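You operate a simulated robot arm through the tools that you are given. There is no shell and no other tool. Be economical: measure what you need, move in short steps, check, and stop when the job is done.

Carry out the task below with a simulated two-armed robot. There is one attempt and no reset: what you move stays moved.

Task
Press the glued board on the green rack tray under the black weight till its glue turns brown.
Fine: pull the tray out for it; then weight back where it stood and tray pushed in. Set down upright: what you pick out. Where these are worked on the way, their far stop is far enough and under half their travel is too little: green rack tray.
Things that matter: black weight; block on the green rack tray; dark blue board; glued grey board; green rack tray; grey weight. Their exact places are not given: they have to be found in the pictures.

Only the result counts: the job must be done as asked and must still hold three seconds after the hand-in. Knocking over, shifting, dropping, spilling or breaking anything else fails it.

Robot
Two 7-joint arms with two-finger parallel grippers on one trunk, on a base that drives. Base frame: it is fixed to the floor where the robot stands at the start and does not move with it; the origin is under the middle of the robot, x ahead of it, y to its left, z up. Lengths are in m, angles in rad, forces in N, time in s.
The left shoulder is at the start at [0.06, 0.143, 0.991], the right one opposite. With the tool pointing down near the work surface each hand reaches from about 0.32 to 0.74 m from the robot's upright axis, wherever it stands, measured 20 degrees to its own side. Places, roughly: block on the green rack tray [1, 0.1, 0.8]; green rack tray [1, 0.1, 0.8]. Payload 1.57 kg a hand.
Tool frame (each hand has its own): the origin (TCP) lies between the finger pads and is the grasp point; the fingertips stand 0.03 m ahead of it; z points along the fingers, y is the line along which they close. The gripper opens to 0.11 m. The fingers are 0.024 m wide and 0.012 m thick; the gripper's body (0.048 by 0.112 m) begins 0.078 m behind the TCP.
Orientation is told as [roll, pitch, yaw] about the base's x, y, z axes, in that order, counted from this pose: with the fingers straight down and closing along the base's y, the tool's x points along the base's -x, its y along +y and its z along -z.

Tools
- The arms move only by the tool play_rows. It takes "left_deltas", "right_deltas" or both (then of equal length, played together; a hand with none holds still); each is one flat list of numbers, 7 for each row, row after row: the shift along the tool's x, y, z in units of 30 mm (1.0 is 30 mm), then the turn, a rotation vector about the tool's x, y, z in units of 6 degrees (1.0 is 6 degrees), then the gripper command, from -1 (shut) to 1 (fully open), values between in proportion. In form: [tx, ty, tz, rx, ry, rz, fingers, tx, ty, tz, rx, ry, rz, fingers, ...]. A call has 1 to 20 rows; each row shifts and turns the commanded pose from where the row before left it, along the tool's axes as they then stand. A call with a number of a shift or a turn outside -1 to 1 is refused whole. Rows are played at 5 a second. More than 0.05 m and 0.15 rad between two rows, or a gripper value outside its range, and nothing of the call is played. A pose out of reach is approached as far as the arm can. The call stops where the force on the tool passes 40 N (or 10 N more than at its start, if that is more) or the arm is blocked; 0.2 s more then pass. The fingers move at their own pace (about 0.045 m/s each) and stop on an object; they squeeze with about 38 N. The grip force told is the motor's: it shows also when the fingers shut on nothing. Time passes only in rows, and 0.2 s behind the last, so rows that do not move let the fingers close. The reply holds the time, the measured pose of the TCP, the force on the tool along the base axes, the opening and the grip force, in the units named above and with some noise, with the torque about the TCP (base axes, N m) and any sound that the robot's microphone picked up.
- Cameras (640 x 400 px; columns grow to the right, rows downward): "scene" is now at [0.0495, 0.0141, 1.6061]; the picture's right is [0.17, -0.99, 0.00], its down [-0.69, -0.12, -0.71] and it looks along [0.70, 0.12, -0.70] (base axes); focal length 277 px, centre (320, 200). "left" rides on the left gripper at [0.07, -0.016, -0.141] in its tool frame; the picture's right is [0.23, 0.97, 0.00], its down [-0.86, 0.20, -0.48] and it looks along [-0.47, 0.11, 0.88] (tool axes); focal length 222 px, centre (320, 200). "right" rides on the right gripper at [0.07, 0.016, -0.141] in its tool frame; the picture's right is [-0.23, 0.97, 0.00], its down [-0.86, -0.20, -0.48] and it looks along [-0.47, -0.11, 0.88] (tool axes); focal length 222 px, centre (320, 200).
- get_image(camera): a new picture of that camera. No time passes.
- lift_body(by): slides the trunk up (or, below 0, down) by that many m; the arms and the scene camera ride with it, the base frame stays. It gives what a move gives, with no picture.
- roll_base(legs): drives the robot by 1 to 6 legs, each [ahead, left, turn to the left] in m, m and rad, along the robot's own axes; the way and the turn of a leg run together, so that a leg with both is an arc; at most 1.5 m and 3.142 rad a leg. The arms and the cameras ride along, it lands a little off, and it stops where it bumps. It gives what a move gives.
- turn_head(pan, tilt): turns the head with the scene camera to pan (to the left, within 1.501 rad either way) and tilt (down, from -0.506 to 1.204), counted from straight ahead of the robot. It gives what a move gives.
- probe_pixels(camera, pixels): for up to 12 pixels [column, row] of the newest picture of that camera ("zoom" is the newest enlarged one), the place [x, y, z] in the base frame of the surface seen there, good to about 0.002 m. No time passes.
- inspect(camera, box): a new picture of the part [left, top, right, bottom] of that camera's present view, enlarged. No time passes.
- job_done(): hands the job in; it is judged then, once.

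Work in short steps. Measure before you move; look again where a grasp or a placing could have gone wrong, and mend it. You have 80 turns and 70 pictures in all, those below and enlarged ones among them. Open the grippers and draw the arms clear of the work before you hand the job in, unless the task says otherwise; then end with one line.

The tools are called after "Call:" by a JSON object that holds its "name" and its "arguments". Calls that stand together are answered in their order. play_rows: Moves the arms, as the interface text tells. Its arguments: {"type":"object","properties":{"left_deltas":{"type":"array","items":{"type":"number"}},"right_deltas":{"type":"array","items":{"type":"number"}}},"required":[]} The other tools are called the same way: lift_body (by) slides the trunk up or down; roll_base (legs) drives the base; turn_head (pan, tilt) turns the head that bears the scene camera; get_image (camera) takes a picture; probe_pixels (camera, pixels) gives the place of the surface under pixels of a picture; inspect (camera, box) takes an enlarged picture of a part of a camera's view; job_done () hands the job in.

At the start:

```text
t: 0.0
left_tool_pos: [0.5165, 0.3144, 1.09]
left_ee_rot: [0.0, -0.001, 0.0]
left_ft_force: [-0.2, -0.4, -0.3]
left_ft_torque: [-0.02, 0.04, -0.02]
left_grip_width: 0.11
left_gripper_force: 0.0
right_tool_pos: [0.5081, -0.1626, 1.1566]
right_ee_rot: [-0.001, 0.0, -0.002]
right_ft_force: [0.0, 0.3, -0.1]
right_ft_torque: [0.05, -0.03, -0.01]
right_grip_width: 0.1098
right_gripper_force: 0.1
trunk travel left (down, up): [-0.59, 0.0]
robot x, y, heading: [-0.0012, 0.0009, -0.001]
head pan, tilt: [0.173, 0.78]
```

scene: 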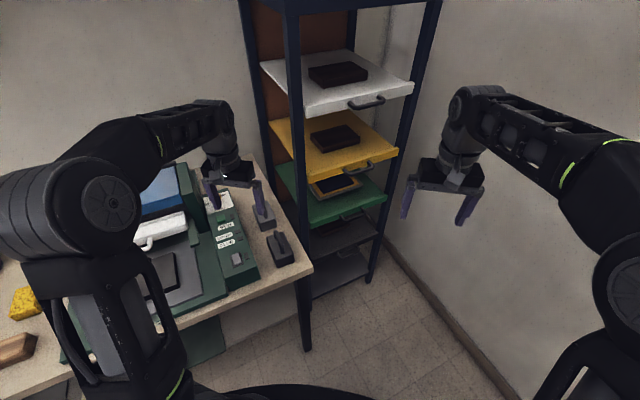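
right: 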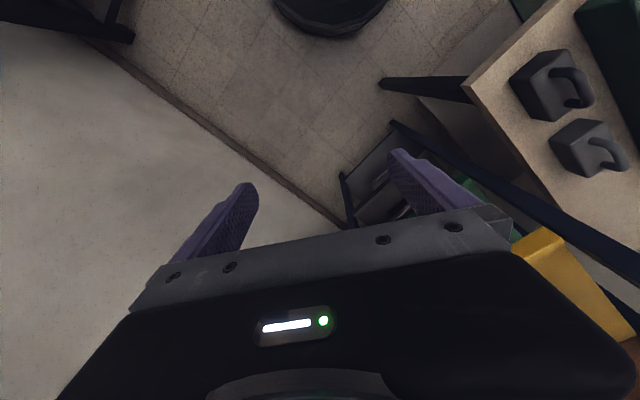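
left: 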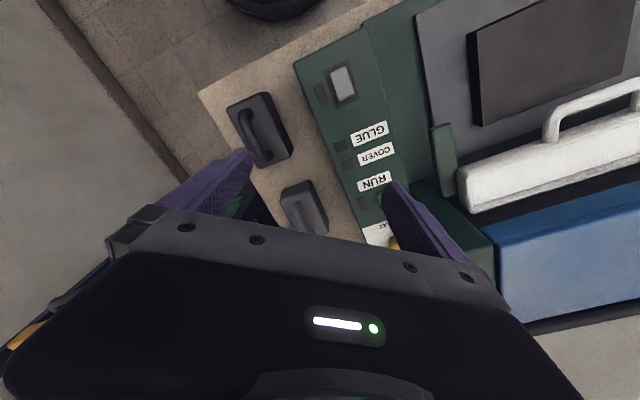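

The scene picture shows the rack with the green tray at about (335,190), and two weights on the table near (265,215) and (280,248). I enlarge both regions first.

Call:
{"name": "inspect", "arguments": {"camera": "scene", "box": [240, 100, 420, 300]}}

Call:
{"name": "inspect", "arguments": {"camera": "scene", "box": [120, 140, 320, 310]}}

```text
2.00 times, centred on (330, 200) of scene
```

zoom: 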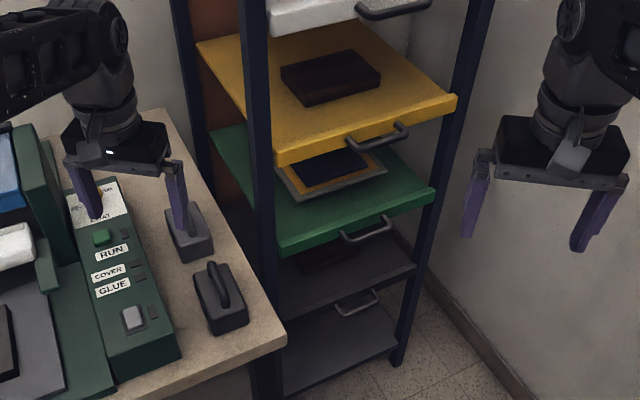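

```text
2.35 times, centred on (220, 225) of scene
```

zoom: 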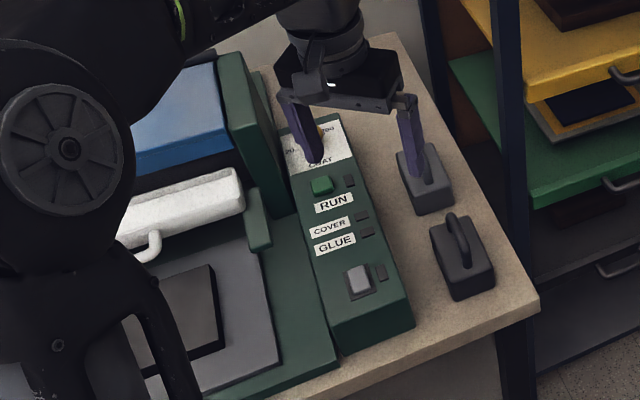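

The green tray carries a stack (grey board, amber glue rim, dark plate), and the darker weight is the nearer one at about zoom (460,260). I measure these.

Call:
{"name": "probe_pixels", "arguments": {"camera": "zoom", "pixels": [[458, 225], [470, 268], [433, 232], [455, 298], [493, 280], [425, 160], [430, 210], [538, 305], [530, 205], [620, 185], [590, 105], [545, 120]]}}

Call:
{"name": "inspect", "arguments": {"camera": "scene", "box": [260, 140, 400, 230]}}

```text
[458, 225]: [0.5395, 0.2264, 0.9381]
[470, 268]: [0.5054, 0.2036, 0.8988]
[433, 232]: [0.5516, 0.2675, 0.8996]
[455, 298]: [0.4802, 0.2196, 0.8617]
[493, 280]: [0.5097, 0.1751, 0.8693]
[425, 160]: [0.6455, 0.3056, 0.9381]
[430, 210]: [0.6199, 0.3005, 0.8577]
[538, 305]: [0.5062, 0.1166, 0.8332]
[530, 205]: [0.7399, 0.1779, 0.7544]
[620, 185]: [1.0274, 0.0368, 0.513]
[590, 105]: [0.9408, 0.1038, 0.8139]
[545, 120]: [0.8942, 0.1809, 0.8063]
```

```text
4.44 times, centred on (330, 185) of scene
```

zoom: 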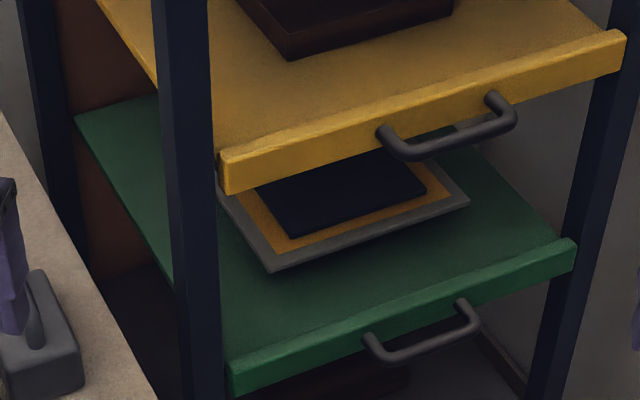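

Now I measure the green tray, its handle and the stack.

Call:
{"name": "probe_pixels", "arguments": {"camera": "zoom", "pixels": [[232, 370], [575, 245], [370, 345], [420, 352], [475, 325], [275, 268], [467, 200], [292, 234], [350, 200], [230, 200], [230, 165], [420, 140]]}}

Call:
{"name": "probe_pixels", "arguments": {"camera": "zoom", "pixels": [[190, 200], [575, 160], [400, 290], [255, 220], [425, 190], [80, 120], [395, 240], [270, 250], [600, 45], [225, 175], [300, 30], [340, 385]]}}

```text
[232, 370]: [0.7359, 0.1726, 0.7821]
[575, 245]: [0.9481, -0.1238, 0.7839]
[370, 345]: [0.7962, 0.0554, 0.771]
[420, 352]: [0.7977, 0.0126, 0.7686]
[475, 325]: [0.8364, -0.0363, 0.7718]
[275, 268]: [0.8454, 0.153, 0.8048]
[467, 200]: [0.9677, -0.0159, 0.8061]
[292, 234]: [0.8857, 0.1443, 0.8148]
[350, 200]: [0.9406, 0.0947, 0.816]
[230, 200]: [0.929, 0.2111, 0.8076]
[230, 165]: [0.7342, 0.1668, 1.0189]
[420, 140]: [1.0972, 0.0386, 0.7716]
```

```text
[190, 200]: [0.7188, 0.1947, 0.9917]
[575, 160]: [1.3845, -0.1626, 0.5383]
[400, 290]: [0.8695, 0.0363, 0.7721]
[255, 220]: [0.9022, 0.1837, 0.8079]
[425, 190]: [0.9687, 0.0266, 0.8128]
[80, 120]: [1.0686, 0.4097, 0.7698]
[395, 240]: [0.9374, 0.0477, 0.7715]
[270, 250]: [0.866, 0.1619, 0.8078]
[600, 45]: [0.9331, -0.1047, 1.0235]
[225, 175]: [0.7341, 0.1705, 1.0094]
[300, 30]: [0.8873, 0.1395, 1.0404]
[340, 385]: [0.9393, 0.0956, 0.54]
```

The tray is turned about 0.62 rad; its front runs (0.736,0.173)->(0.948,-0.124), handle bar about (0.808,0.003,0.77). I probe walls, floor and machine for free space and look to both sides.

Call:
{"name": "get_image", "arguments": {"camera": "scene"}}

Call:
{"name": "probe_pixels", "arguments": {"camera": "scene", "pixels": [[395, 255], [450, 322], [510, 390], [300, 345], [295, 310], [310, 270], [185, 330], [195, 180], [370, 280], [160, 195], [210, 360], [375, 100]]}}

Call:
{"name": "turn_head", "arguments": {"pan": -0.5, "tilt": 0.9}}

Call:
{"name": "get_image", "arguments": {"camera": "scene"}}

```text
63 pictures are left
```

scene: 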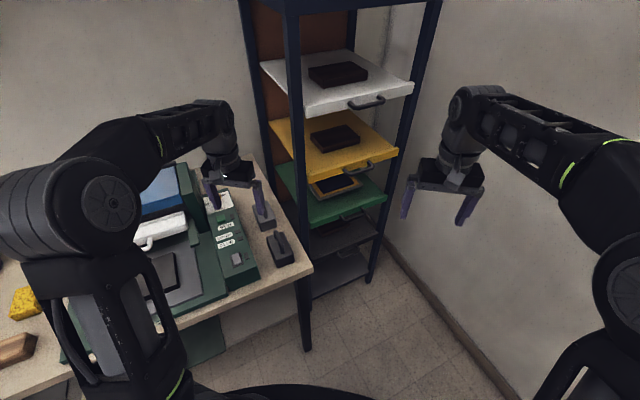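

```text
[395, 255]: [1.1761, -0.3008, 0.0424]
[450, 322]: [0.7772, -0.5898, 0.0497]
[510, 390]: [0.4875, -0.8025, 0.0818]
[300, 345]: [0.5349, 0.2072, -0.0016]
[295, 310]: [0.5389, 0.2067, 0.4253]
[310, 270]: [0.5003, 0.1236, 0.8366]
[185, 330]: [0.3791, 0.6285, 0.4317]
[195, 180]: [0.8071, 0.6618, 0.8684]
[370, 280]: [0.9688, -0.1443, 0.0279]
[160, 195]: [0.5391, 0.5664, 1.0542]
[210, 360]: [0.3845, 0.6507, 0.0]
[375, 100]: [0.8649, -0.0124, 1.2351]
```

```text
t: 1.1
left_tool_pos: [0.5173, 0.3142, 1.0914]
left_ee_rot: [0.001, 0.0, 0.0]
left_ft_force: [-1.0, 0.2, -0.1]
left_ft_torque: [0.02, -0.01, 0.01]
left_grip_width: 0.1101
left_gripper_force: 0.1
right_tool_pos: [0.5074, -0.1617, 1.1558]
right_ee_rot: [0.001, 0.0, 0.001]
right_ft_force: [-1.0, 0.1, -0.3]
right_ft_torque: [0.0, 0.0, 0.02]
right_grip_width: 0.1099
right_gripper_force: 0.1
trunk travel left (down, up): [-0.59, 0.0]
robot x, y, heading: [0.0006, -0.0011, 0.002]
head pan, tilt: [-0.499, 0.901]
```

```text
62 pictures are left
```

scene: 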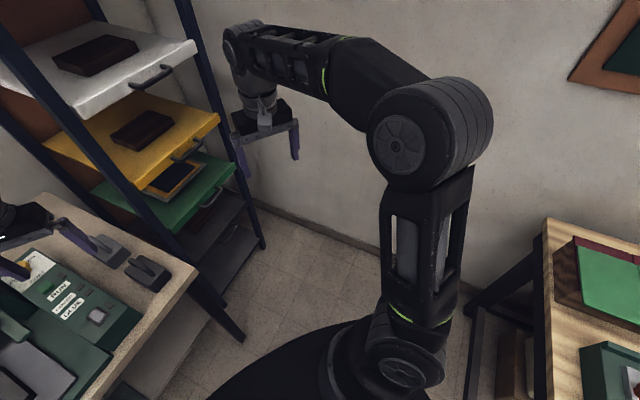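

The wall runs parallel to the tray's side at about 0.93 m to the right; a second table stands at right (550,220). I probe its edge and the base's rim to plan the drive.

Call:
{"name": "probe_pixels", "arguments": {"camera": "scene", "pixels": [[548, 222], [552, 390], [485, 310], [470, 395], [280, 340], [220, 385], [200, 268], [110, 385], [445, 250], [310, 345], [540, 225], [240, 335]]}}

```text
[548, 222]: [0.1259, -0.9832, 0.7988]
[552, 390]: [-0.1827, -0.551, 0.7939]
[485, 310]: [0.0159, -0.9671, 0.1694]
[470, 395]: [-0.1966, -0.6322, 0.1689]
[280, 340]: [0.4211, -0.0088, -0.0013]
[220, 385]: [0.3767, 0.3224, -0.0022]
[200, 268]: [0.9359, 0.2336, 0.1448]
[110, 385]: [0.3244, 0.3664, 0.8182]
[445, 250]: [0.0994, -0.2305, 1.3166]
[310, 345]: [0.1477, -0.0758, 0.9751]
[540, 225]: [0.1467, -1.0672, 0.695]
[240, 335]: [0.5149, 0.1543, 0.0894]
```

Table 2's edge is at n≈-0.47 (behind), so I drive to about (0.10,-0.23) and then turn 0.62 rad left to face the rack squarely; hands at z>1.06 stay above table items.

Call:
{"name": "roll_base", "arguments": {"legs": [[0.104, -0.232, 0], [0, 0, 0.62]]}}

Call:
{"name": "turn_head", "arguments": {"pan": -0.1, "tilt": 0.75}}

Call:
{"name": "get_image", "arguments": {"camera": "scene"}}

```text
t: 4.6
left_tool_pos: [0.3406, 0.324, 1.0901]
left_ee_rot: [-0.002, -0.001, 0.62]
left_ft_force: [0.2, 0.4, 0.3]
left_ft_torque: [0.03, -0.01, 0.01]
left_grip_width: 0.11
left_gripper_force: 0.0
right_tool_pos: [0.6103, -0.0685, 1.1569]
right_ee_rot: [0.0, -0.001, 0.619]
right_ft_force: [0.2, -0.1, -0.2]
right_ft_torque: [0.0, 0.03, -0.01]
right_grip_width: 0.11
right_gripper_force: 0.0
trunk travel left (down, up): [-0.59, 0.0]
robot x, y, heading: [0.101, -0.2284, 0.62]
head pan, tilt: [-0.499, 0.901]
```

```text
t: 5.5
left_tool_pos: [0.3424, 0.325, 1.0891]
left_ee_rot: [0.0, 0.002, 0.618]
left_ft_force: [0.5, -0.6, -0.6]
left_ft_torque: [-0.01, 0.02, 0.01]
left_grip_width: 0.11
left_gripper_force: 0.1
right_tool_pos: [0.6103, -0.0678, 1.1553]
right_ee_rot: [0.0, 0.0, 0.619]
right_ft_force: [-0.1, -0.8, -0.2]
right_ft_torque: [0.0, -0.01, -0.02]
right_grip_width: 0.11
right_gripper_force: 0.1
trunk travel left (down, up): [-0.59, 0.0]
robot x, y, heading: [0.1044, -0.23, 0.62]
head pan, tilt: [-0.099, 0.75]
```

```text
61 pictures are left
```

scene: 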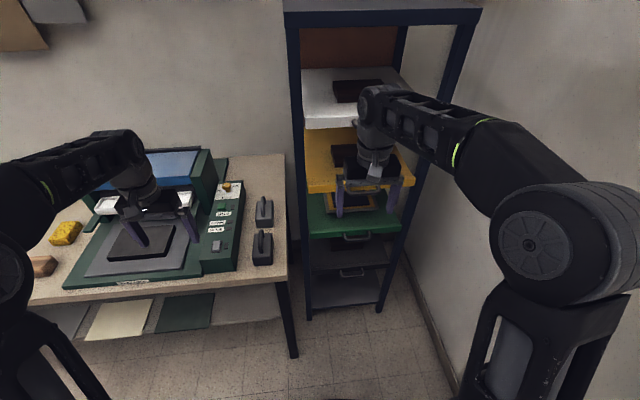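

The robot now faces the rack; the green handle shows near (355,237). I zoom in on it for an exact measure.

Call:
{"name": "inspect", "arguments": {"camera": "scene", "box": [290, 150, 430, 250]}}

```text
4.00 times, centred on (360, 200) of scene
```

zoom: 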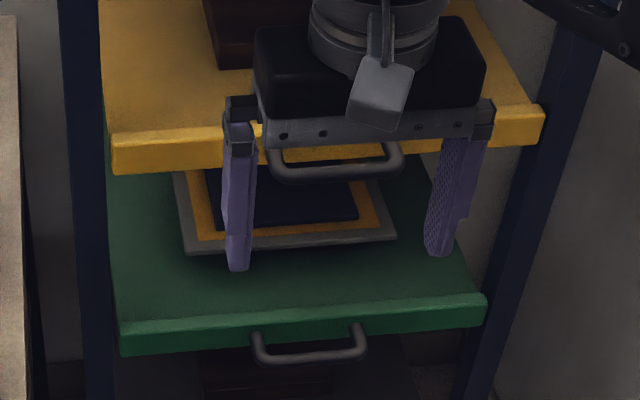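

Call:
{"name": "probe_pixels", "arguments": {"camera": "zoom", "pixels": [[290, 358], [310, 357], [335, 355], [258, 340], [361, 335], [125, 335], [480, 300], [300, 323], [187, 252], [395, 237], [205, 226], [355, 220]]}}

```text
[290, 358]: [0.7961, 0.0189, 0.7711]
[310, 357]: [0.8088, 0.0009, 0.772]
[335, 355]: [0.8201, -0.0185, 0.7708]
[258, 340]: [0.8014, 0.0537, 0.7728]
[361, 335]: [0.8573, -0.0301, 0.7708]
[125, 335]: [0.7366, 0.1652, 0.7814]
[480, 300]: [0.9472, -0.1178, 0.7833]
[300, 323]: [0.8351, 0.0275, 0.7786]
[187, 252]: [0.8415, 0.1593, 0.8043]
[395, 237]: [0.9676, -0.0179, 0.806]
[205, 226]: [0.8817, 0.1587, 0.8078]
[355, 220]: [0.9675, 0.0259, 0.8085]
```

The handle bar is centred about (0.808,0.001,0.766), 0.47 m off in d. I lower the right hand in front of the rack and then pitch it so the fingers point at the handle.

Call:
{"name": "play_rows", "arguments": {"right_deltas": [-0.2, -0.25, 1, 0, 0, 0, 1, -0.2, -0.25, 1, 0, 0, 0, 1, -0.2, -0.25, 1, 0, 0, 0, 1, -0.2, -0.25, 1, 0, 0, 0, 1, -0.2, -0.25, 1, 0, 0, 0, 1, -0.2, -0.25, 1, 0, 0, 0, 1, -0.2, -0.25, 1, 0, 0, 0, 1, 0, 0, 0, 0, -1, 0, 1, 0, 0, 0, 0, -1, 0, 1, 0, 0, 0, 0, -1, 0, 1, 0, 0, 0, 0, -1, 0, 1, 0, 0, 0, 0, -1, 0, 1, 0, 0, 0, 0, -1, 0, 1, 0, 0, 0, 0, -1, 0, 1, 0, 0, 0, 0, -1, 0, 1]}}

```text
t: 8.7
left_tool_pos: [0.3414, 0.3254, 1.0911]
left_ee_rot: [-0.001, 0.0, 0.619]
left_ft_force: [-0.7, 0.4, 0.2]
left_ft_torque: [-0.01, 0.01, -0.01]
left_grip_width: 0.1101
left_gripper_force: 0.0
right_tool_pos: [0.6761, -0.0866, 0.9463]
right_ee_rot: [0.0, -0.841, 0.622]
right_ft_force: [-0.1, -0.5, 0.1]
right_ft_torque: [0.02, -0.01, 0.0]
right_grip_width: 0.11
right_gripper_force: 0.1
trunk travel left (down, up): [-0.59, 0.0]
robot x, y, heading: [0.1061, -0.2334, 0.62]
head pan, tilt: [-0.099, 0.75]
```

The pitch works; I finish it and start the roll to make the fingers close vertically.

Call:
{"name": "play_rows", "arguments": {"right_deltas": [0, 0, 0, 0, -1, 0, 1, 0, 0, 0, 0, -1, 0, 1, 0, 0, 0, 0, -1, 0, 1, 0, 0, 0, 0, -1, 0, 1, 0, 0, 0, 0, -1, 0, 1, 0, 0, 0, 0, -1, 0, 1, 0, 0, 0, 0, -1, 0, 1, 0, 0, 0, 0, 0, 1, 1, 0, 0, 0, 0, 0, 1, 1, 0, 0, 0, 0, 0, 1, 1, 0, 0, 0, 0, 0, 1, 1, 0, 0, 0, 0, 0, 1, 1, 0, 0, 0, 0, 0, 1, 1, 0, 0, 0, 0, 0, 1, 1]}}

Call:
{"name": "get_image", "arguments": {"camera": "scene"}}

```text
t: 11.7
left_tool_pos: [0.3417, 0.3248, 1.0908]
left_ee_rot: [-0.001, 0.001, 0.621]
left_ft_force: [-0.2, -0.9, -0.1]
left_ft_torque: [0.0, 0.01, 0.04]
left_grip_width: 0.1101
left_gripper_force: 0.0
right_tool_pos: [0.6756, -0.0869, 0.9459]
right_ee_rot: [1.191, -0.798, -0.671]
right_ft_force: [0.8, 0.8, 0.0]
right_ft_torque: [-0.01, -0.01, 0.02]
right_grip_width: 0.1097
right_gripper_force: 0.1
right hand out of reach, approached as far as the arm can: row 5, 6, 7
trunk travel left (down, up): [-0.59, 0.0]
robot x, y, heading: [0.1042, -0.2311, 0.627]
head pan, tilt: [-0.099, 0.75]
```

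```text
59 pictures are left
```

scene: 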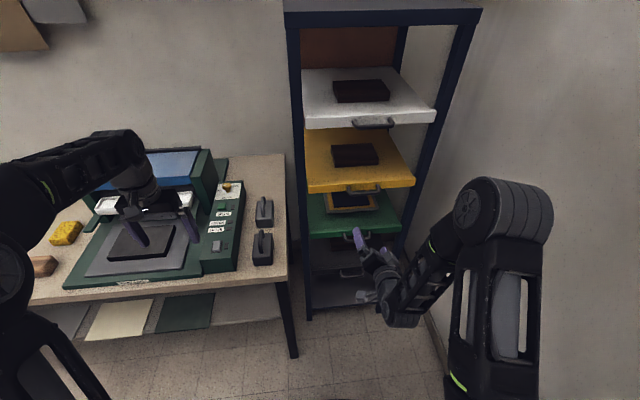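

The pitch ran into a limit briefly but the roll goes on; I finish the roll (8 more rows) and read the pose.

Call:
{"name": "play_rows", "arguments": {"right_deltas": [0, 0, 0, 0, 0, 1, 1, 0, 0, 0, 0, 0, 1, 1, 0, 0, 0, 0, 0, 1, 1, 0, 0, 0, 0, 0, 1, 1, 0, 0, 0, 0, 0, 1, 1, 0, 0, 0, 0, 0, 1, 1, 0, 0, 0, 0, 0, 1, 1, 0, 0, 0, 0, 0, 1, 1]}}

Call:
{"name": "get_image", "arguments": {"camera": "right"}}

```text
t: 13.4
left_tool_pos: [0.341, 0.326, 1.0921]
left_ee_rot: [-0.001, 0.0, 0.618]
left_ft_force: [0.1, 0.5, -0.3]
left_ft_torque: [-0.02, 0.01, -0.05]
left_grip_width: 0.1098
left_gripper_force: 0.1
right_tool_pos: [0.6746, -0.086, 0.9453]
right_ee_rot: [1.31, 0.0, -0.952]
right_ft_force: [0.3, 1.2, 0.9]
right_ft_torque: [-0.02, 0.0, -0.01]
right_grip_width: 0.1101
right_gripper_force: 0.0
trunk travel left (down, up): [-0.59, 0.0]
robot x, y, heading: [0.1032, -0.2334, 0.621]
head pan, tilt: [-0.099, 0.75]
```

```text
58 pictures are left
```

right: 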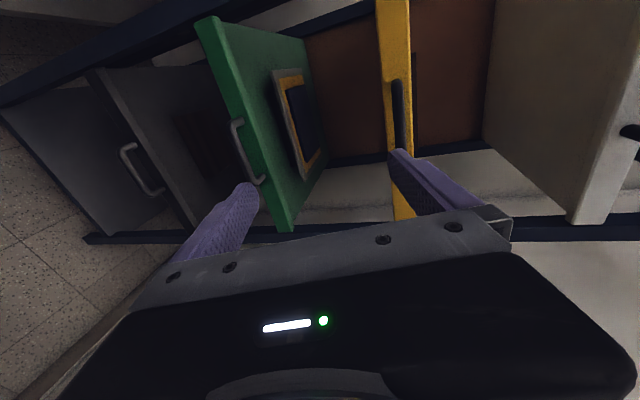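

The tool now points at the rack with a 15° downward tilt, good for the bar. I shift it down (tool -y) to line up, then half the way forward.

Call:
{"name": "play_rows", "arguments": {"right_deltas": [-0.05, -0.88, 0, 0, 0, 0, 1, -0.05, -0.88, 0, 0, 0, 0, 1, -0.05, -0.88, 0, 0, 0, 0, 1, -0.05, -0.88, 0, 0, 0, 0, 1, 0, -0.88, 0, 0, 0, 0, 1, 0, 0, 1, 0, 0, 0, 1, 0, 0, 1, 0, 0, 0, 1, 0, 0, 1, 0, 0, 0, 1, 0, 0, 0, 0, 0, 0, 1]}}

Call:
{"name": "get_image", "arguments": {"camera": "right"}}

Call:
{"name": "get_image", "arguments": {"camera": "scene"}}

```text
t: 15.4
left_tool_pos: [0.3415, 0.3249, 1.091]
left_ee_rot: [0.002, 0.001, 0.618]
left_ft_force: [-0.8, -0.6, 0.2]
left_ft_torque: [0.0, 0.02, -0.03]
left_grip_width: 0.1101
left_gripper_force: 0.1
right_tool_pos: [0.7207, -0.0615, 0.7956]
right_ee_rot: [1.309, -0.001, -0.949]
right_ft_force: [0.3, -1.4, -0.7]
right_ft_torque: [-0.01, 0.04, -0.01]
right_grip_width: 0.11
right_gripper_force: 0.1
trunk travel left (down, up): [-0.59, 0.0]
robot x, y, heading: [0.102, -0.2299, 0.62]
head pan, tilt: [-0.099, 0.75]
```

```text
57 pictures are left
```

right: 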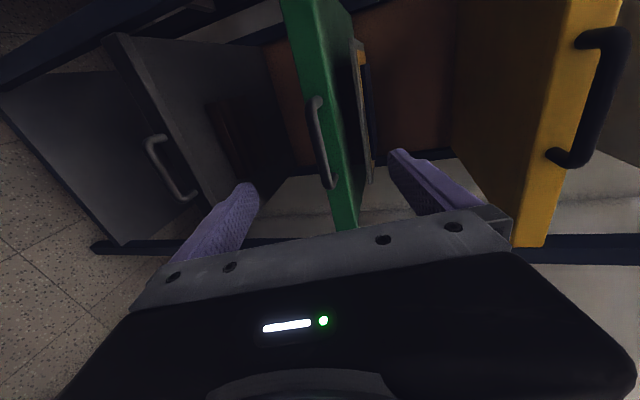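

```text
56 pictures are left
```

scene: 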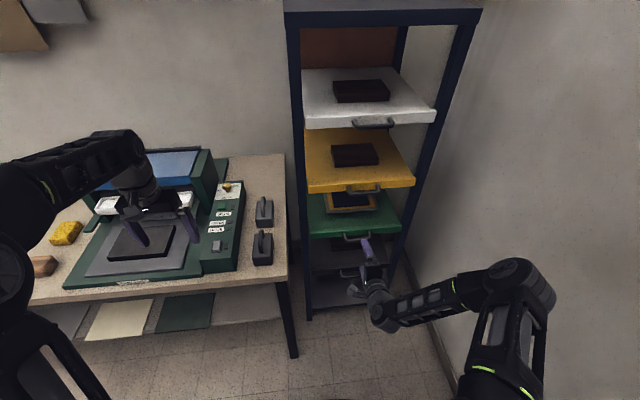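

The remaining way is about 0.11 m along the fingers; the bar will sit between them. I go forward 0.107 m and close.

Call:
{"name": "play_rows", "arguments": {"right_deltas": [0, 0, 0.9, 0, 0, 0, 1, 0, 0, 0.9, 0, 0, 0, 1, 0, 0, 0.9, 0, 0, 0, 1, 0, 0, 0.87, 0, 0, 0, 1, 0, 0, 0, 0, 0, 0, 1]}}

Call:
{"name": "get_image", "arguments": {"camera": "right"}}

```text
t: 16.6
left_tool_pos: [0.3413, 0.325, 1.0917]
left_ee_rot: [-0.001, -0.001, 0.619]
left_ft_force: [0.5, -0.1, 0.3]
left_ft_torque: [-0.01, 0.03, 0.01]
left_grip_width: 0.1102
left_gripper_force: 0.1
right_tool_pos: [0.8022, -0.0016, 0.7675]
right_ee_rot: [1.309, 0.0, -0.949]
right_ft_force: [-0.3, 0.0, 0.3]
right_ft_torque: [-0.03, -0.01, -0.01]
right_grip_width: 0.11
right_gripper_force: 0.1
trunk travel left (down, up): [-0.59, 0.0]
robot x, y, heading: [0.1015, -0.233, 0.621]
head pan, tilt: [-0.099, 0.75]
```

```text
55 pictures are left
```

right: 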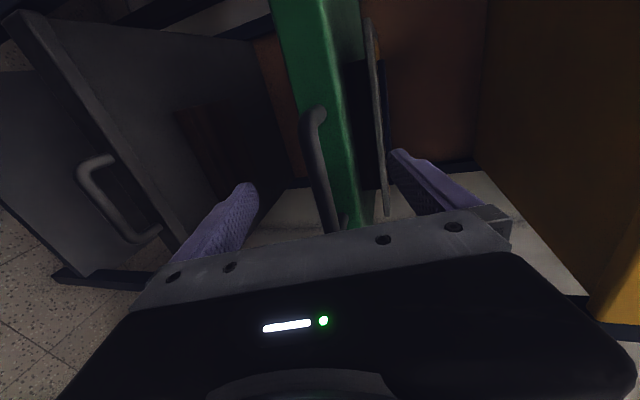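

The bar lies centrally between the fingers at about (322,175). I close and let the fingers settle.

Call:
{"name": "play_rows", "arguments": {"right_deltas": [0, 0, 0, 0, 0, 0, -1, 0, 0, 0, 0, 0, 0, -1, 0, 0, 0, 0, 0, 0, -1, 0, 0, 0, 0, 0, 0, -1, 0, 0, 0, 0, 0, 0, -1, 0, 0, 0, 0, 0, 0, -1, 0, 0, 0, 0, 0, 0, -1]}}

```text
t: 18.2
left_tool_pos: [0.3405, 0.3246, 1.0906]
left_ee_rot: [0.0, -0.001, 0.619]
left_ft_force: [0.2, 0.7, 0.1]
left_ft_torque: [-0.02, 0.03, -0.03]
left_grip_width: 0.1099
left_gripper_force: 0.0
right_tool_pos: [0.805, -0.0011, 0.7687]
right_ee_rot: [1.311, 0.002, -0.951]
right_ft_force: [0.7, 0.7, 4.1]
right_ft_torque: [-0.11, -0.09, 0.11]
right_grip_width: 0.0139
right_gripper_force: 26.8
trunk travel left (down, up): [-0.59, 0.0]
robot x, y, heading: [0.1039, -0.2352, 0.621]
head pan, tilt: [-0.099, 0.75]
```

Bar held (0.0139 m). I pull level along -n slowly, 0.1 m first.

Call:
{"name": "play_rows", "arguments": {"right_deltas": [0, -0.08, -0.3, 0, 0, 0, -1, 0, -0.13, -0.5, 0, 0, 0, -1, 0, -0.17, -0.64, 0, 0, 0, -1, 0, -0.17, -0.64, 0, 0, 0, -1, 0, -0.17, -0.64, 0, 0, 0, -1, 0, -0.13, -0.5, 0, 0, 0, -1]}}

Call:
{"name": "get_image", "arguments": {"camera": "scene"}}

```text
t: 19.6
left_tool_pos: [0.3413, 0.3247, 1.0901]
left_ee_rot: [-0.001, 0.0, 0.618]
left_ft_force: [0.1, 0.2, -0.4]
left_ft_torque: [-0.03, 0.04, 0.02]
left_grip_width: 0.11
left_gripper_force: 0.1
right_tool_pos: [0.7244, -0.0599, 0.7684]
right_ee_rot: [1.312, 0.0, -0.951]
right_ft_force: [2.6, -2.1, 9.2]
right_ft_torque: [-0.3, -0.31, -0.89]
right_grip_width: 0.0138
right_gripper_force: 30.0
trunk travel left (down, up): [-0.59, 0.0]
robot x, y, heading: [0.1025, -0.2273, 0.623]
head pan, tilt: [-0.099, 0.75]
```

```text
54 pictures are left
```

scene: 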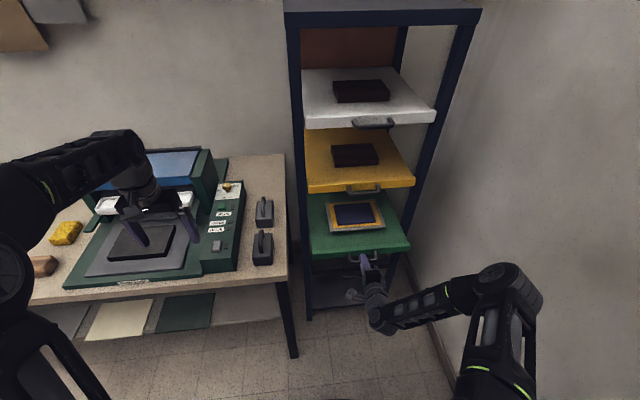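

The tray follows (0.10 m out). I continue towards the stop, 0.12 m more, easing height slightly.

Call:
{"name": "play_rows", "arguments": {"right_deltas": [0, -0.08, -0.4, 0, 0, 0, -1, 0, -0.15, -0.64, 0, 0, 0, -1, 0, -0.17, -0.64, 0, 0, 0, -1, 0, -0.17, -0.64, 0, 0, 0, -1, 0, -0.17, -0.64, 0, 0, 0, -1, 0, -0.17, -0.64, 0, 0, 0, -1, 0, -0.13, -0.5, 0, 0, 0, -1]}}

Call:
{"name": "get_image", "arguments": {"camera": "scene"}}

```text
t: 21.2
left_tool_pos: [0.3424, 0.3249, 1.0911]
left_ee_rot: [0.0, -0.001, 0.62]
left_ft_force: [-0.3, -0.1, 0.3]
left_ft_torque: [0.0, -0.01, -0.06]
left_grip_width: 0.1098
left_gripper_force: 0.0
right_tool_pos: [0.6218, -0.133, 0.7686]
right_ee_rot: [1.307, 0.0, -0.951]
right_ft_force: [3.1, -7.0, -8.8]
right_ft_torque: [-0.16, 0.02, 0.06]
right_grip_width: 0.0141
right_gripper_force: 29.9
trunk travel left (down, up): [-0.59, 0.0]
robot x, y, heading: [0.1036, -0.2289, 0.617]
head pan, tilt: [-0.099, 0.75]
```

```text
53 pictures are left
```

scene: 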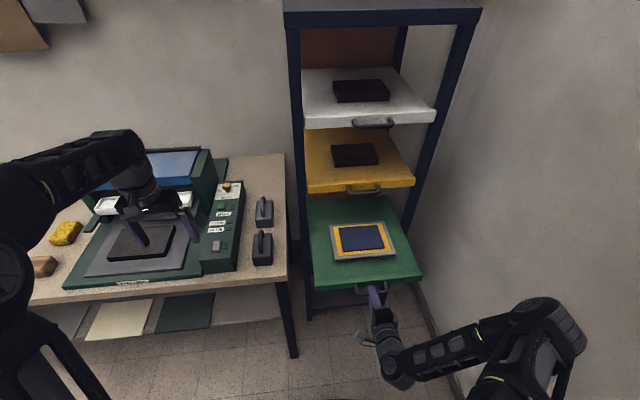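

0.225 m out, no stop yet. I pull a little more to find the stop.

Call:
{"name": "play_rows", "arguments": {"right_deltas": [0, -0.08, -0.35, 0, 0, 0, -1, 0, -0.12, -0.45, 0, 0, 0, -1, 0, -0.12, -0.45, 0, 0, 0, -1, 0, -0.12, -0.45, 0, 0, 0, -1]}}

```text
t: 22.2
left_tool_pos: [0.3427, 0.3233, 1.0916]
left_ee_rot: [0.002, 0.0, 0.621]
left_ft_force: [-0.3, 0.3, 0.1]
left_ft_torque: [-0.01, 0.01, 0.01]
left_grip_width: 0.1101
left_gripper_force: 0.1
right_tool_pos: [0.578, -0.1646, 0.77]
right_ee_rot: [1.306, -0.002, -0.954]
right_ft_force: [6.3, -9.5, -14.1]
right_ft_torque: [-0.26, -0.03, 0.13]
right_grip_width: 0.0139
right_gripper_force: 29.6
trunk travel left (down, up): [-0.59, 0.0]
robot x, y, heading: [0.1021, -0.2294, 0.617]
head pan, tilt: [-0.099, 0.75]
```

Now 0.28 m out and still moving; a bit more, with the height eased down.

Call:
{"name": "play_rows", "arguments": {"right_deltas": [0, -0.16, -0.25, 0, 0, 0, -1, 0, -0.1, -0.3, 0, 0, 0, -1, 0, -0.1, -0.35, 0, 0, 0, -1, 0, -0.1, -0.35, 0, 0, 0, -1]}}

Call:
{"name": "get_image", "arguments": {"camera": "scene"}}

```text
t: 23.2
left_tool_pos: [0.3416, 0.3272, 1.0907]
left_ee_rot: [-0.001, 0.003, 0.62]
left_ft_force: [-0.3, 0.0, -0.6]
left_ft_torque: [-0.01, -0.03, 0.01]
left_grip_width: 0.1101
left_gripper_force: 0.0
right_tool_pos: [0.5465, -0.1814, 0.7714]
right_ee_rot: [1.324, 0.003, -0.946]
right_ft_force: [31.0, 17.1, 20.7]
right_ft_torque: [0.02, -0.66, 0.08]
right_grip_width: 0.0136
right_gripper_force: 29.7
trunk travel left (down, up): [-0.59, 0.0]
robot x, y, heading: [0.106, -0.229, 0.623]
head pan, tilt: [-0.099, 0.75]
```

```text
52 pictures are left
```

scene: 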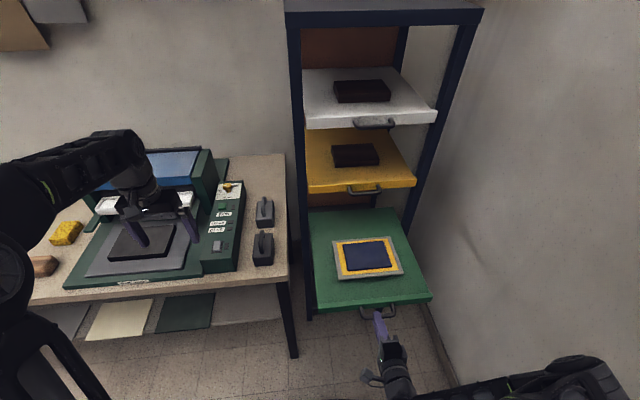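

The stop is reached (35 N, about 0.31 m out). I relax, open and back the hand off.

Call:
{"name": "play_rows", "arguments": {"right_deltas": [0, 0.03, 0.2, 0, 0, 0, -1, 0, 0, 0, 0, 0, 0, 0, 0, 0, 0, 0, 0, 0, 1, 0, 0, 0, 0, 0, 0, 1, 0, 0, 0, 0, 0, 0, 1, 0, 0, 0, 0, 0, 0, 1, 0, -0.1, -0.6, 0, 0, 0, 1, 0, -0.1, -0.7, 0, 0, 0, 1, 0, -0.1, -0.7, 0, 0, 0, 1]}}

Call:
{"name": "inspect", "arguments": {"camera": "scene", "box": [240, 180, 480, 330]}}

```text
t: 25.2
left_tool_pos: [0.3429, 0.3241, 1.0907]
left_ee_rot: [0.001, -0.001, 0.619]
left_ft_force: [-0.5, 0.0, -0.8]
left_ft_torque: [0.01, 0.0, 0.0]
left_grip_width: 0.1099
left_gripper_force: 0.1
right_tool_pos: [0.501, -0.2166, 0.773]
right_ee_rot: [1.311, 0.0, -0.949]
right_ft_force: [-0.1, 0.2, -0.9]
right_ft_torque: [0.0, 0.0, 0.01]
right_grip_width: 0.1103
right_gripper_force: 0.1
trunk travel left (down, up): [-0.59, 0.0]
robot x, y, heading: [0.0969, -0.2331, 0.621]
head pan, tilt: [-0.099, 0.75]
```

```text
2.67 times, centred on (360, 255) of scene
```

zoom: 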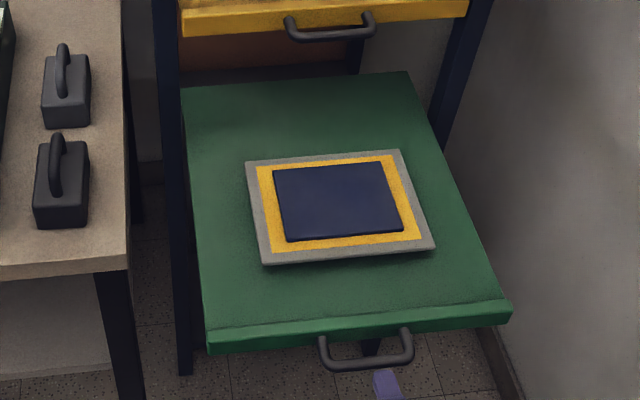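

Call:
{"name": "probe_pixels", "arguments": {"camera": "zoom", "pixels": [[288, 238], [400, 228], [375, 165], [276, 173], [335, 200], [265, 262], [432, 245], [400, 153], [365, 360], [62, 300], [250, 165], [360, 325]]}}

Call:
{"name": "inspect", "arguments": {"camera": "scene", "box": [225, 180, 305, 280]}}

```text
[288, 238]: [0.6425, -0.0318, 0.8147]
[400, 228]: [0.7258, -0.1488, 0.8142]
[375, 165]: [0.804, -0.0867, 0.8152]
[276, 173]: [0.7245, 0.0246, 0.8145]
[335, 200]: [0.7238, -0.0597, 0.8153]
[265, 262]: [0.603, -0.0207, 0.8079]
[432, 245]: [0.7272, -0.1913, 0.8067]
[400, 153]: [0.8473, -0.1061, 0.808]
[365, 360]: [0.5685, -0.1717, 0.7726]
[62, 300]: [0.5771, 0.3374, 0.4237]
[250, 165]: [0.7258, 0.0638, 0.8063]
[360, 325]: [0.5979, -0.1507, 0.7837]
```

```text
4.00 times, centred on (265, 230) of scene
```

zoom: 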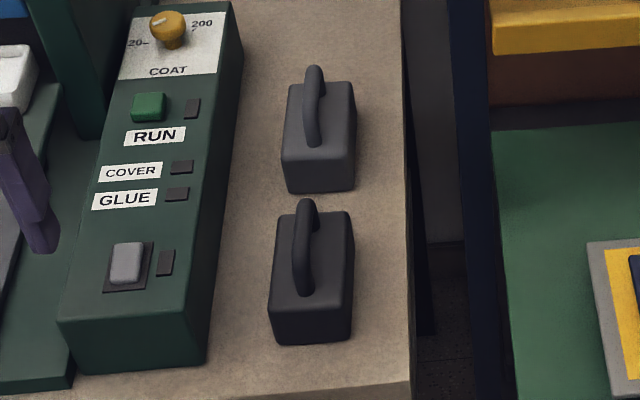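

Dark blue board centre is (0.724,-0.061,0.815). The nearer weight (310,270 in zoom) is clearly the darker, so it's the black one. I probe its outline.

Call:
{"name": "probe_pixels", "arguments": {"camera": "zoom", "pixels": [[306, 205], [306, 230], [304, 260], [302, 290], [275, 305], [345, 305], [350, 215], [288, 216], [275, 338], [350, 342], [330, 260], [312, 75]]}}

Call:
{"name": "get_image", "arguments": {"camera": "left"}}

```text
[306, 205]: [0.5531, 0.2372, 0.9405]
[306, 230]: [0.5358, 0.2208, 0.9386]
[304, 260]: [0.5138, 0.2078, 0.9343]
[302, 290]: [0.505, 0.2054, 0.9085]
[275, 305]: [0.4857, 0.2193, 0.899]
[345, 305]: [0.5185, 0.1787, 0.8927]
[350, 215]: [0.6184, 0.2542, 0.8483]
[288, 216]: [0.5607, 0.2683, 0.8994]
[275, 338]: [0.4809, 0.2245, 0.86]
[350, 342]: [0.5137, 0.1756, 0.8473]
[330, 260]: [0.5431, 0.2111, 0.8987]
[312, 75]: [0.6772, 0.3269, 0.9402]
```

```text
49 pictures are left
```

left: 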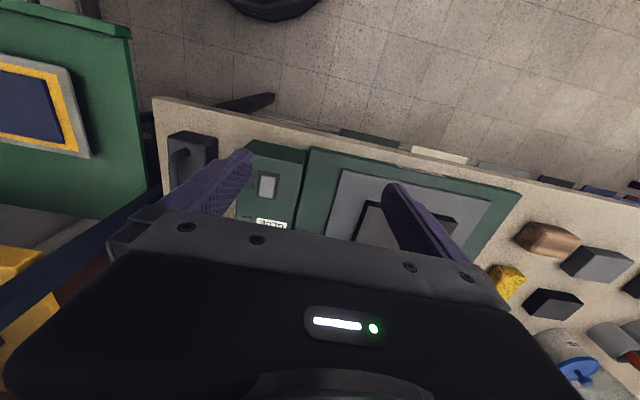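

The weight's handle runs along n at (0.537,0.224), top z 0.939, matching the left hand's orientation. I check how near the right elbow is to the wall, in case I shift the base right.

Call:
{"name": "turn_head", "arguments": {"pan": -0.35, "tilt": 0.9}}

Call:
{"name": "get_image", "arguments": {"camera": "scene"}}

Call:
{"name": "probe_pixels", "arguments": {"camera": "scene", "pixels": [[520, 340], [540, 300], [560, 330], [480, 330], [420, 300], [300, 330], [500, 390], [600, 390]]}}

```text
t: 26.0
left_tool_pos: [0.3411, 0.3246, 1.0904]
left_ee_rot: [0.001, 0.0, 0.621]
left_ft_force: [-0.9, -0.3, -0.3]
left_ft_torque: [0.01, 0.0, 0.03]
left_grip_width: 0.1102
left_gripper_force: 0.1
right_tool_pos: [0.5024, -0.2178, 0.7727]
right_ee_rot: [1.309, -0.001, -0.95]
right_ft_force: [0.1, -0.5, -0.7]
right_ft_torque: [0.02, 0.02, 0.0]
right_grip_width: 0.11
right_gripper_force: 0.1
trunk travel left (down, up): [-0.59, 0.0]
robot x, y, heading: [0.1017, -0.232, 0.619]
head pan, tilt: [-0.351, 0.901]
```

```text
48 pictures are left
```

scene: 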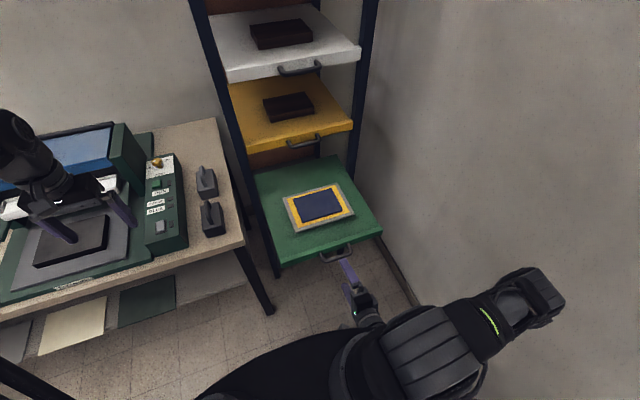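

```text
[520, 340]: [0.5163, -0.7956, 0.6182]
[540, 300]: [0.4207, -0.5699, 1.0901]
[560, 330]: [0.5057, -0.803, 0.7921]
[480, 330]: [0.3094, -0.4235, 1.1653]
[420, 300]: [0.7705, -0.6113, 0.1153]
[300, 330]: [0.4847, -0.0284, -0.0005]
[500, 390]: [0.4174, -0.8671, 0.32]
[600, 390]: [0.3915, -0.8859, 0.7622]
```

Room suffices, so I'll first try without shifting. I bring the left hand above the weight's handle with 0.06 m opening.

Call:
{"name": "play_rows", "arguments": {"left_deltas": [-0.42, -0.81, 0, 0, 0, 0, 0.09, -0.42, -0.82, 0, 0, 0, 0, 0.09, -0.42, -0.82, 0, 0, 0, 0, 0.09, -0.42, -0.82, 0, 0, 0, 0, 0.09, -0.42, -0.82, 0, 0, 0, 0, 0.09, -0.42, -0.81, 0, 0, 0, 0, 0.09, -0.41, -0.81, 0, 0, 0, 0, 0.09, -0.4, -0.81, 0, 0, 0, 0, 0.09, 0, 0, 1, 0, 0, 0, 0.09, 0, 0, 1, 0, 0, 0, 0.09, 0, 0, 1, 0, 0, 0, 0.09, 0, 0, 0, 0, 0, 0, 0.09]}}

Call:
{"name": "get_image", "arguments": {"camera": "left"}}

Call:
{"name": "get_image", "arguments": {"camera": "scene"}}

```text
t: 28.6
left_tool_pos: [0.5364, 0.224, 1.001]
left_ee_rot: [0.0, 0.0, 0.621]
left_ft_force: [-0.2, -0.9, 0.2]
left_ft_torque: [0.02, 0.0, 0.0]
left_grip_width: 0.0599
left_gripper_force: 0.0
right_tool_pos: [0.5017, -0.2177, 0.7728]
right_ee_rot: [1.308, -0.002, -0.951]
right_ft_force: [-0.1, 0.7, 1.0]
right_ft_torque: [-0.02, 0.01, -0.01]
right_grip_width: 0.1098
right_gripper_force: 0.0
trunk travel left (down, up): [-0.59, 0.0]
robot x, y, heading: [0.1057, -0.2313, 0.616]
head pan, tilt: [-0.351, 0.901]
```

```text
47 pictures are left
```

left: 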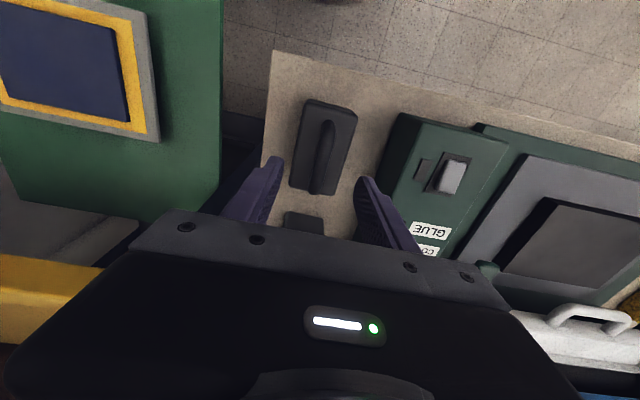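

```text
46 pictures are left
```

scene: 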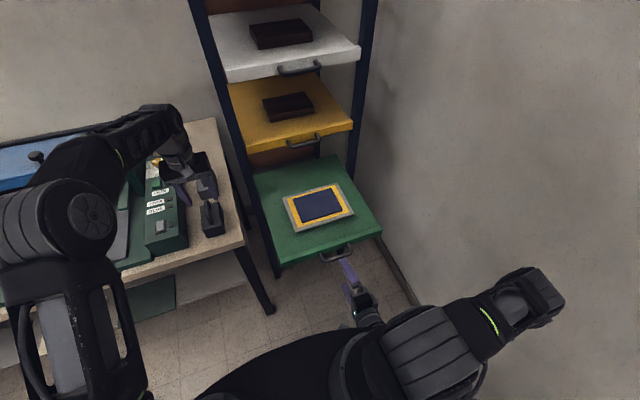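

The black weight sits ahead of the fingers at (325,145). I probe it from the hand camera to confirm the alignment.

Call:
{"name": "probe_pixels", "arguments": {"camera": "left", "pixels": [[328, 125], [320, 180], [305, 102], [355, 112], [292, 185], [330, 192], [345, 185], [340, 150], [250, 80]]}}

```text
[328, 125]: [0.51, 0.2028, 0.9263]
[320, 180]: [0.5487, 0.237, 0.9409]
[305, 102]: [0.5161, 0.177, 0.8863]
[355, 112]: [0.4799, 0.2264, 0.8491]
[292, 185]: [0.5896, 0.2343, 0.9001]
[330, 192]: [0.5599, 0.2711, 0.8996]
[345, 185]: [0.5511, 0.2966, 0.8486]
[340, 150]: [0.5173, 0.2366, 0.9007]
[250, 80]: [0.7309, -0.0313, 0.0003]
```

Alignment is good (handle centre d≈0.129, n≈0.567). I descend to z 0.934 and close.

Call:
{"name": "play_rows", "arguments": {"left_deltas": [0, 0, 0.8, 0, 0, 0, 0.09, 0, 0, 0.8, 0, 0, 0, 0.09, 0, 0, 0.6, 0, 0, 0, 0.09, 0, 0, 0, 0, 0, 0, -1, 0, 0, 0, 0, 0, 0, -1, 0, 0, 0, 0, 0, 0, -1, 0, 0, 0, 0, 0, 0, -1, 0, 0, 0, 0, 0, 0, -1]}}

Call:
{"name": "get_image", "arguments": {"camera": "left"}}

```text
t: 30.4
left_tool_pos: [0.5358, 0.2265, 0.9343]
left_ee_rot: [-0.001, 0.0, 0.623]
left_ft_force: [-2.0, 2.9, -0.6]
left_ft_torque: [0.03, -0.06, 0.06]
left_grip_width: 0.0138
left_gripper_force: 29.8
right_tool_pos: [0.5009, -0.2171, 0.7741]
right_ee_rot: [1.308, 0.0, -0.949]
right_ft_force: [-0.4, 0.2, -0.2]
right_ft_torque: [0.01, 0.0, -0.02]
right_grip_width: 0.1098
right_gripper_force: 0.1
trunk travel left (down, up): [-0.59, 0.0]
robot x, y, heading: [0.1025, -0.2337, 0.621]
head pan, tilt: [-0.351, 0.901]
```

```text
45 pictures are left
```

left: 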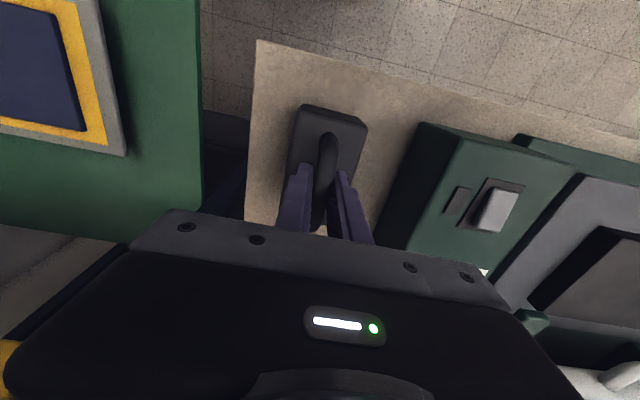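

Held (0.0138 m). I note the table height beside the weight and lift straight up 0.12 m.

Call:
{"name": "probe_pixels", "arguments": {"camera": "left", "pixels": [[380, 140], [280, 90], [265, 180], [390, 190]]}}

Call:
{"name": "play_rows", "arguments": {"left_deltas": [0, 0, -0.4, 0, 0, 0, -1, 0, 0, -0.7, 0, 0, 0, -1, 0, 0, -0.7, 0, 0, 0, -1, 0, 0, -0.7, 0, 0, 0, -1, 0, 0, -0.8, 0, 0, 0, -1, 0, 0, -0.7, 0, 0, 0, -1]}}

Call:
{"name": "get_image", "arguments": {"camera": "scene"}}

```text
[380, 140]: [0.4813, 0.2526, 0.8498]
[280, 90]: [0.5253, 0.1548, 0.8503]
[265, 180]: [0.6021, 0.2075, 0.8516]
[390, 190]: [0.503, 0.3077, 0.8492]
```

```text
t: 31.8
left_tool_pos: [0.5369, 0.2236, 1.0529]
left_ee_rot: [0.0, 0.003, 0.622]
left_ft_force: [-0.2, 0.7, -13.3]
left_ft_torque: [-0.03, 0.01, 0.02]
left_grip_width: 0.0137
left_gripper_force: 30.6
right_tool_pos: [0.5011, -0.2178, 0.7738]
right_ee_rot: [1.311, -0.001, -0.952]
right_ft_force: [0.3, -0.4, -0.3]
right_ft_torque: [-0.03, 0.01, 0.0]
right_grip_width: 0.1102
right_gripper_force: 0.2
trunk travel left (down, up): [-0.59, 0.0]
robot x, y, heading: [0.1083, -0.2283, 0.62]
head pan, tilt: [-0.351, 0.901]
```

```text
44 pictures are left
```

scene: 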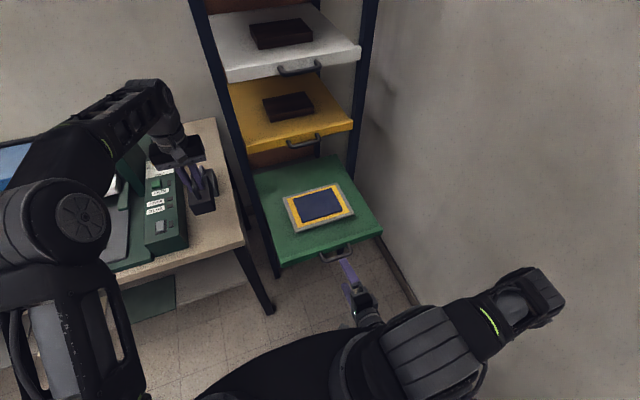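

1.35 kg lifted cleanly; weight bottom is 0.084 m below the TCP. I carry it sideways 0.34 m to above the dark blue board.

Call:
{"name": "play_rows", "arguments": {"left_deltas": [0.03, -0.4, 0, 0, 0, 0, -1, 0.03, -0.8, 0, 0, 0, 0, -1, 0.03, -0.85, 0, 0, 0, 0, -1, 0.03, -0.85, 0, 0, 0, 0, -1, 0.03, -0.85, 0, 0, 0, 0, -1, 0.03, -0.85, 0, 0, 0, 0, -1, 0.03, -0.85, 0, 0, 0, 0, -1, 0.03, -0.85, 0, 0, 0, 0, -1, 0.03, -0.85, 0, 0, 0, 0, -1, 0.03, -0.85, 0, 0, 0, 0, -1, 0.03, -0.85, 0, 0, 0, 0, -1, 0.03, -0.85, 0, 0, 0, 0, -1, 0.03, -0.85, 0, 0, 0, 0, -1, 0.03, -0.5, 0, 0, 0, 0, -1, 0, -0.25, 0, 0, 0, 0, -1, 0, 0, 0, 0, 0, 0, -1]}}

Call:
{"name": "get_image", "arguments": {"camera": "left"}}

Call:
{"name": "get_image", "arguments": {"camera": "scene"}}

```text
t: 35.2
left_tool_pos: [0.6137, 0.1088, 1.0544]
left_ee_rot: [0.001, 0.0, 0.619]
left_ft_force: [-0.1, 0.6, -13.5]
left_ft_torque: [0.02, 0.03, -0.01]
left_grip_width: 0.0135
left_gripper_force: 30.4
left hand out of reach, approached as far as the arm can: row 7, 8, 9, 10, 11, 12, 13, 14, 15
right_tool_pos: [0.5016, -0.2176, 0.773]
right_ee_rot: [1.308, 0.0, -0.951]
right_ft_force: [0.0, 0.4, 0.5]
right_ft_torque: [-0.01, -0.04, -0.03]
right_grip_width: 0.11
right_gripper_force: 0.0
trunk travel left (down, up): [-0.59, 0.0]
robot x, y, heading: [0.1066, -0.235, 0.625]
head pan, tilt: [-0.351, 0.901]
```

```text
43 pictures are left
```

left: 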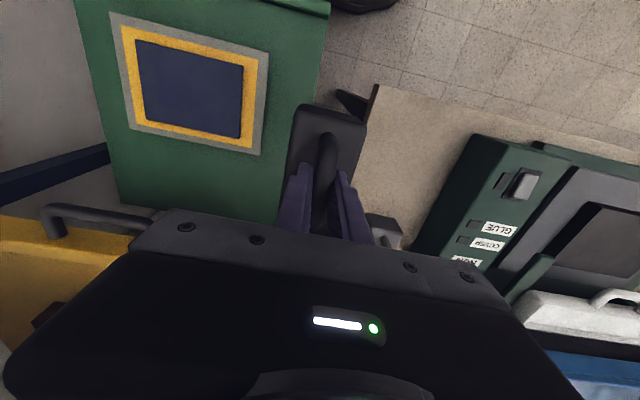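

```text
42 pictures are left
```

scene: 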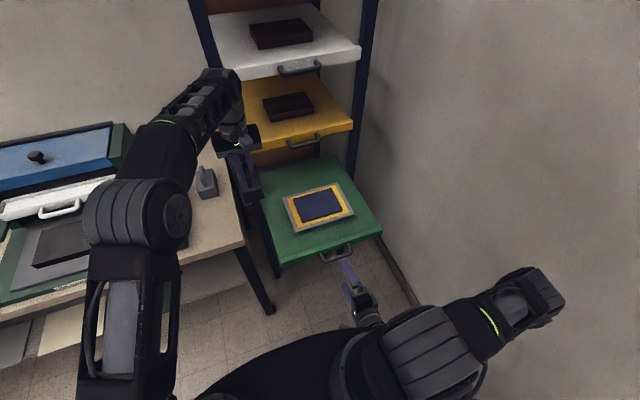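

The left arm stops at about the robot's midline (0.614,0.109). The target lies at the same radius but 0.35 rad clockwise, and the right hand and elbow swing clear of handle and wall, so I turn the base right 0.34 rad.

Call:
{"name": "roll_base", "arguments": {"legs": [[0, 0, -0.34]]}}

Call:
{"name": "get_image", "arguments": {"camera": "scene"}}

Call:
{"name": "get_image", "arguments": {"camera": "left"}}

```text
t: 36.7
left_tool_pos: [0.6985, -0.0803, 1.0537]
left_ee_rot: [0.0, 0.0, 0.28]
left_ft_force: [-0.1, 0.6, -13.2]
left_ft_torque: [-0.02, 0.04, -0.04]
left_grip_width: 0.0138
left_gripper_force: 30.3
right_tool_pos: [0.4842, -0.3513, 0.7728]
right_ee_rot: [1.31, -0.001, -1.29]
right_ft_force: [-0.1, -0.2, -0.8]
right_ft_torque: [-0.01, 0.0, -0.01]
right_grip_width: 0.1101
right_gripper_force: 0.0
trunk travel left (down, up): [-0.59, 0.0]
robot x, y, heading: [0.1053, -0.229, 0.277]
head pan, tilt: [-0.351, 0.901]
```

```text
41 pictures are left
```

scene: 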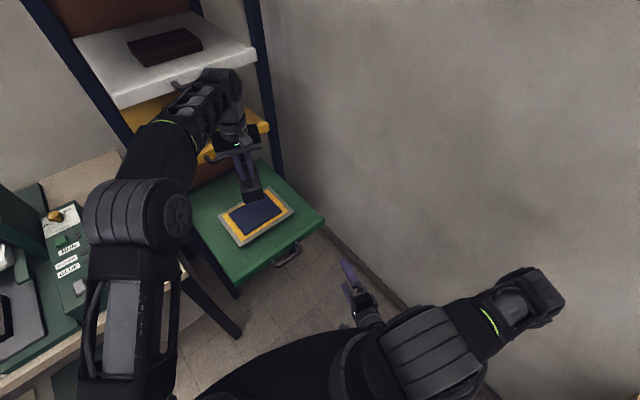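

```text
40 pictures are left
```

left: 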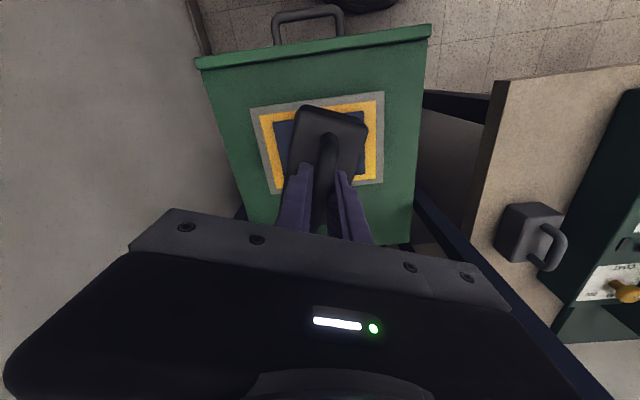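

The weight is nearly above the board; needed correction is (+0.026,+0.020). I make it and check before lowering.

Call:
{"name": "play_rows", "arguments": {"left_deltas": [-0.33, 0.13, 0, 0, 0, 0, -1, -0.33, 0.13, 0, 0, 0, 0, -1, -0.33, 0.13, 0, 0, 0, 0, -1, 0, 0, 0, 0, 0, 0, -1]}}

```text
t: 37.7
left_tool_pos: [0.698, -0.0798, 1.053]
left_ee_rot: [0.0, -0.001, 0.281]
left_ft_force: [0.1, -0.1, -14.6]
left_ft_torque: [-0.03, 0.07, 0.03]
left_grip_width: 0.0138
left_gripper_force: 30.4
left hand out of reach, approached as far as the arm can: row 1, 2, 3
right_tool_pos: [0.4834, -0.3513, 0.7733]
right_ee_rot: [1.308, 0.0, -1.292]
right_ft_force: [0.6, 0.2, 0.4]
right_ft_torque: [-0.03, -0.01, 0.01]
right_grip_width: 0.1099
right_gripper_force: 0.0
trunk travel left (down, up): [-0.59, 0.0]
robot x, y, heading: [0.103, -0.2293, 0.284]
head pan, tilt: [-0.351, 0.901]
```

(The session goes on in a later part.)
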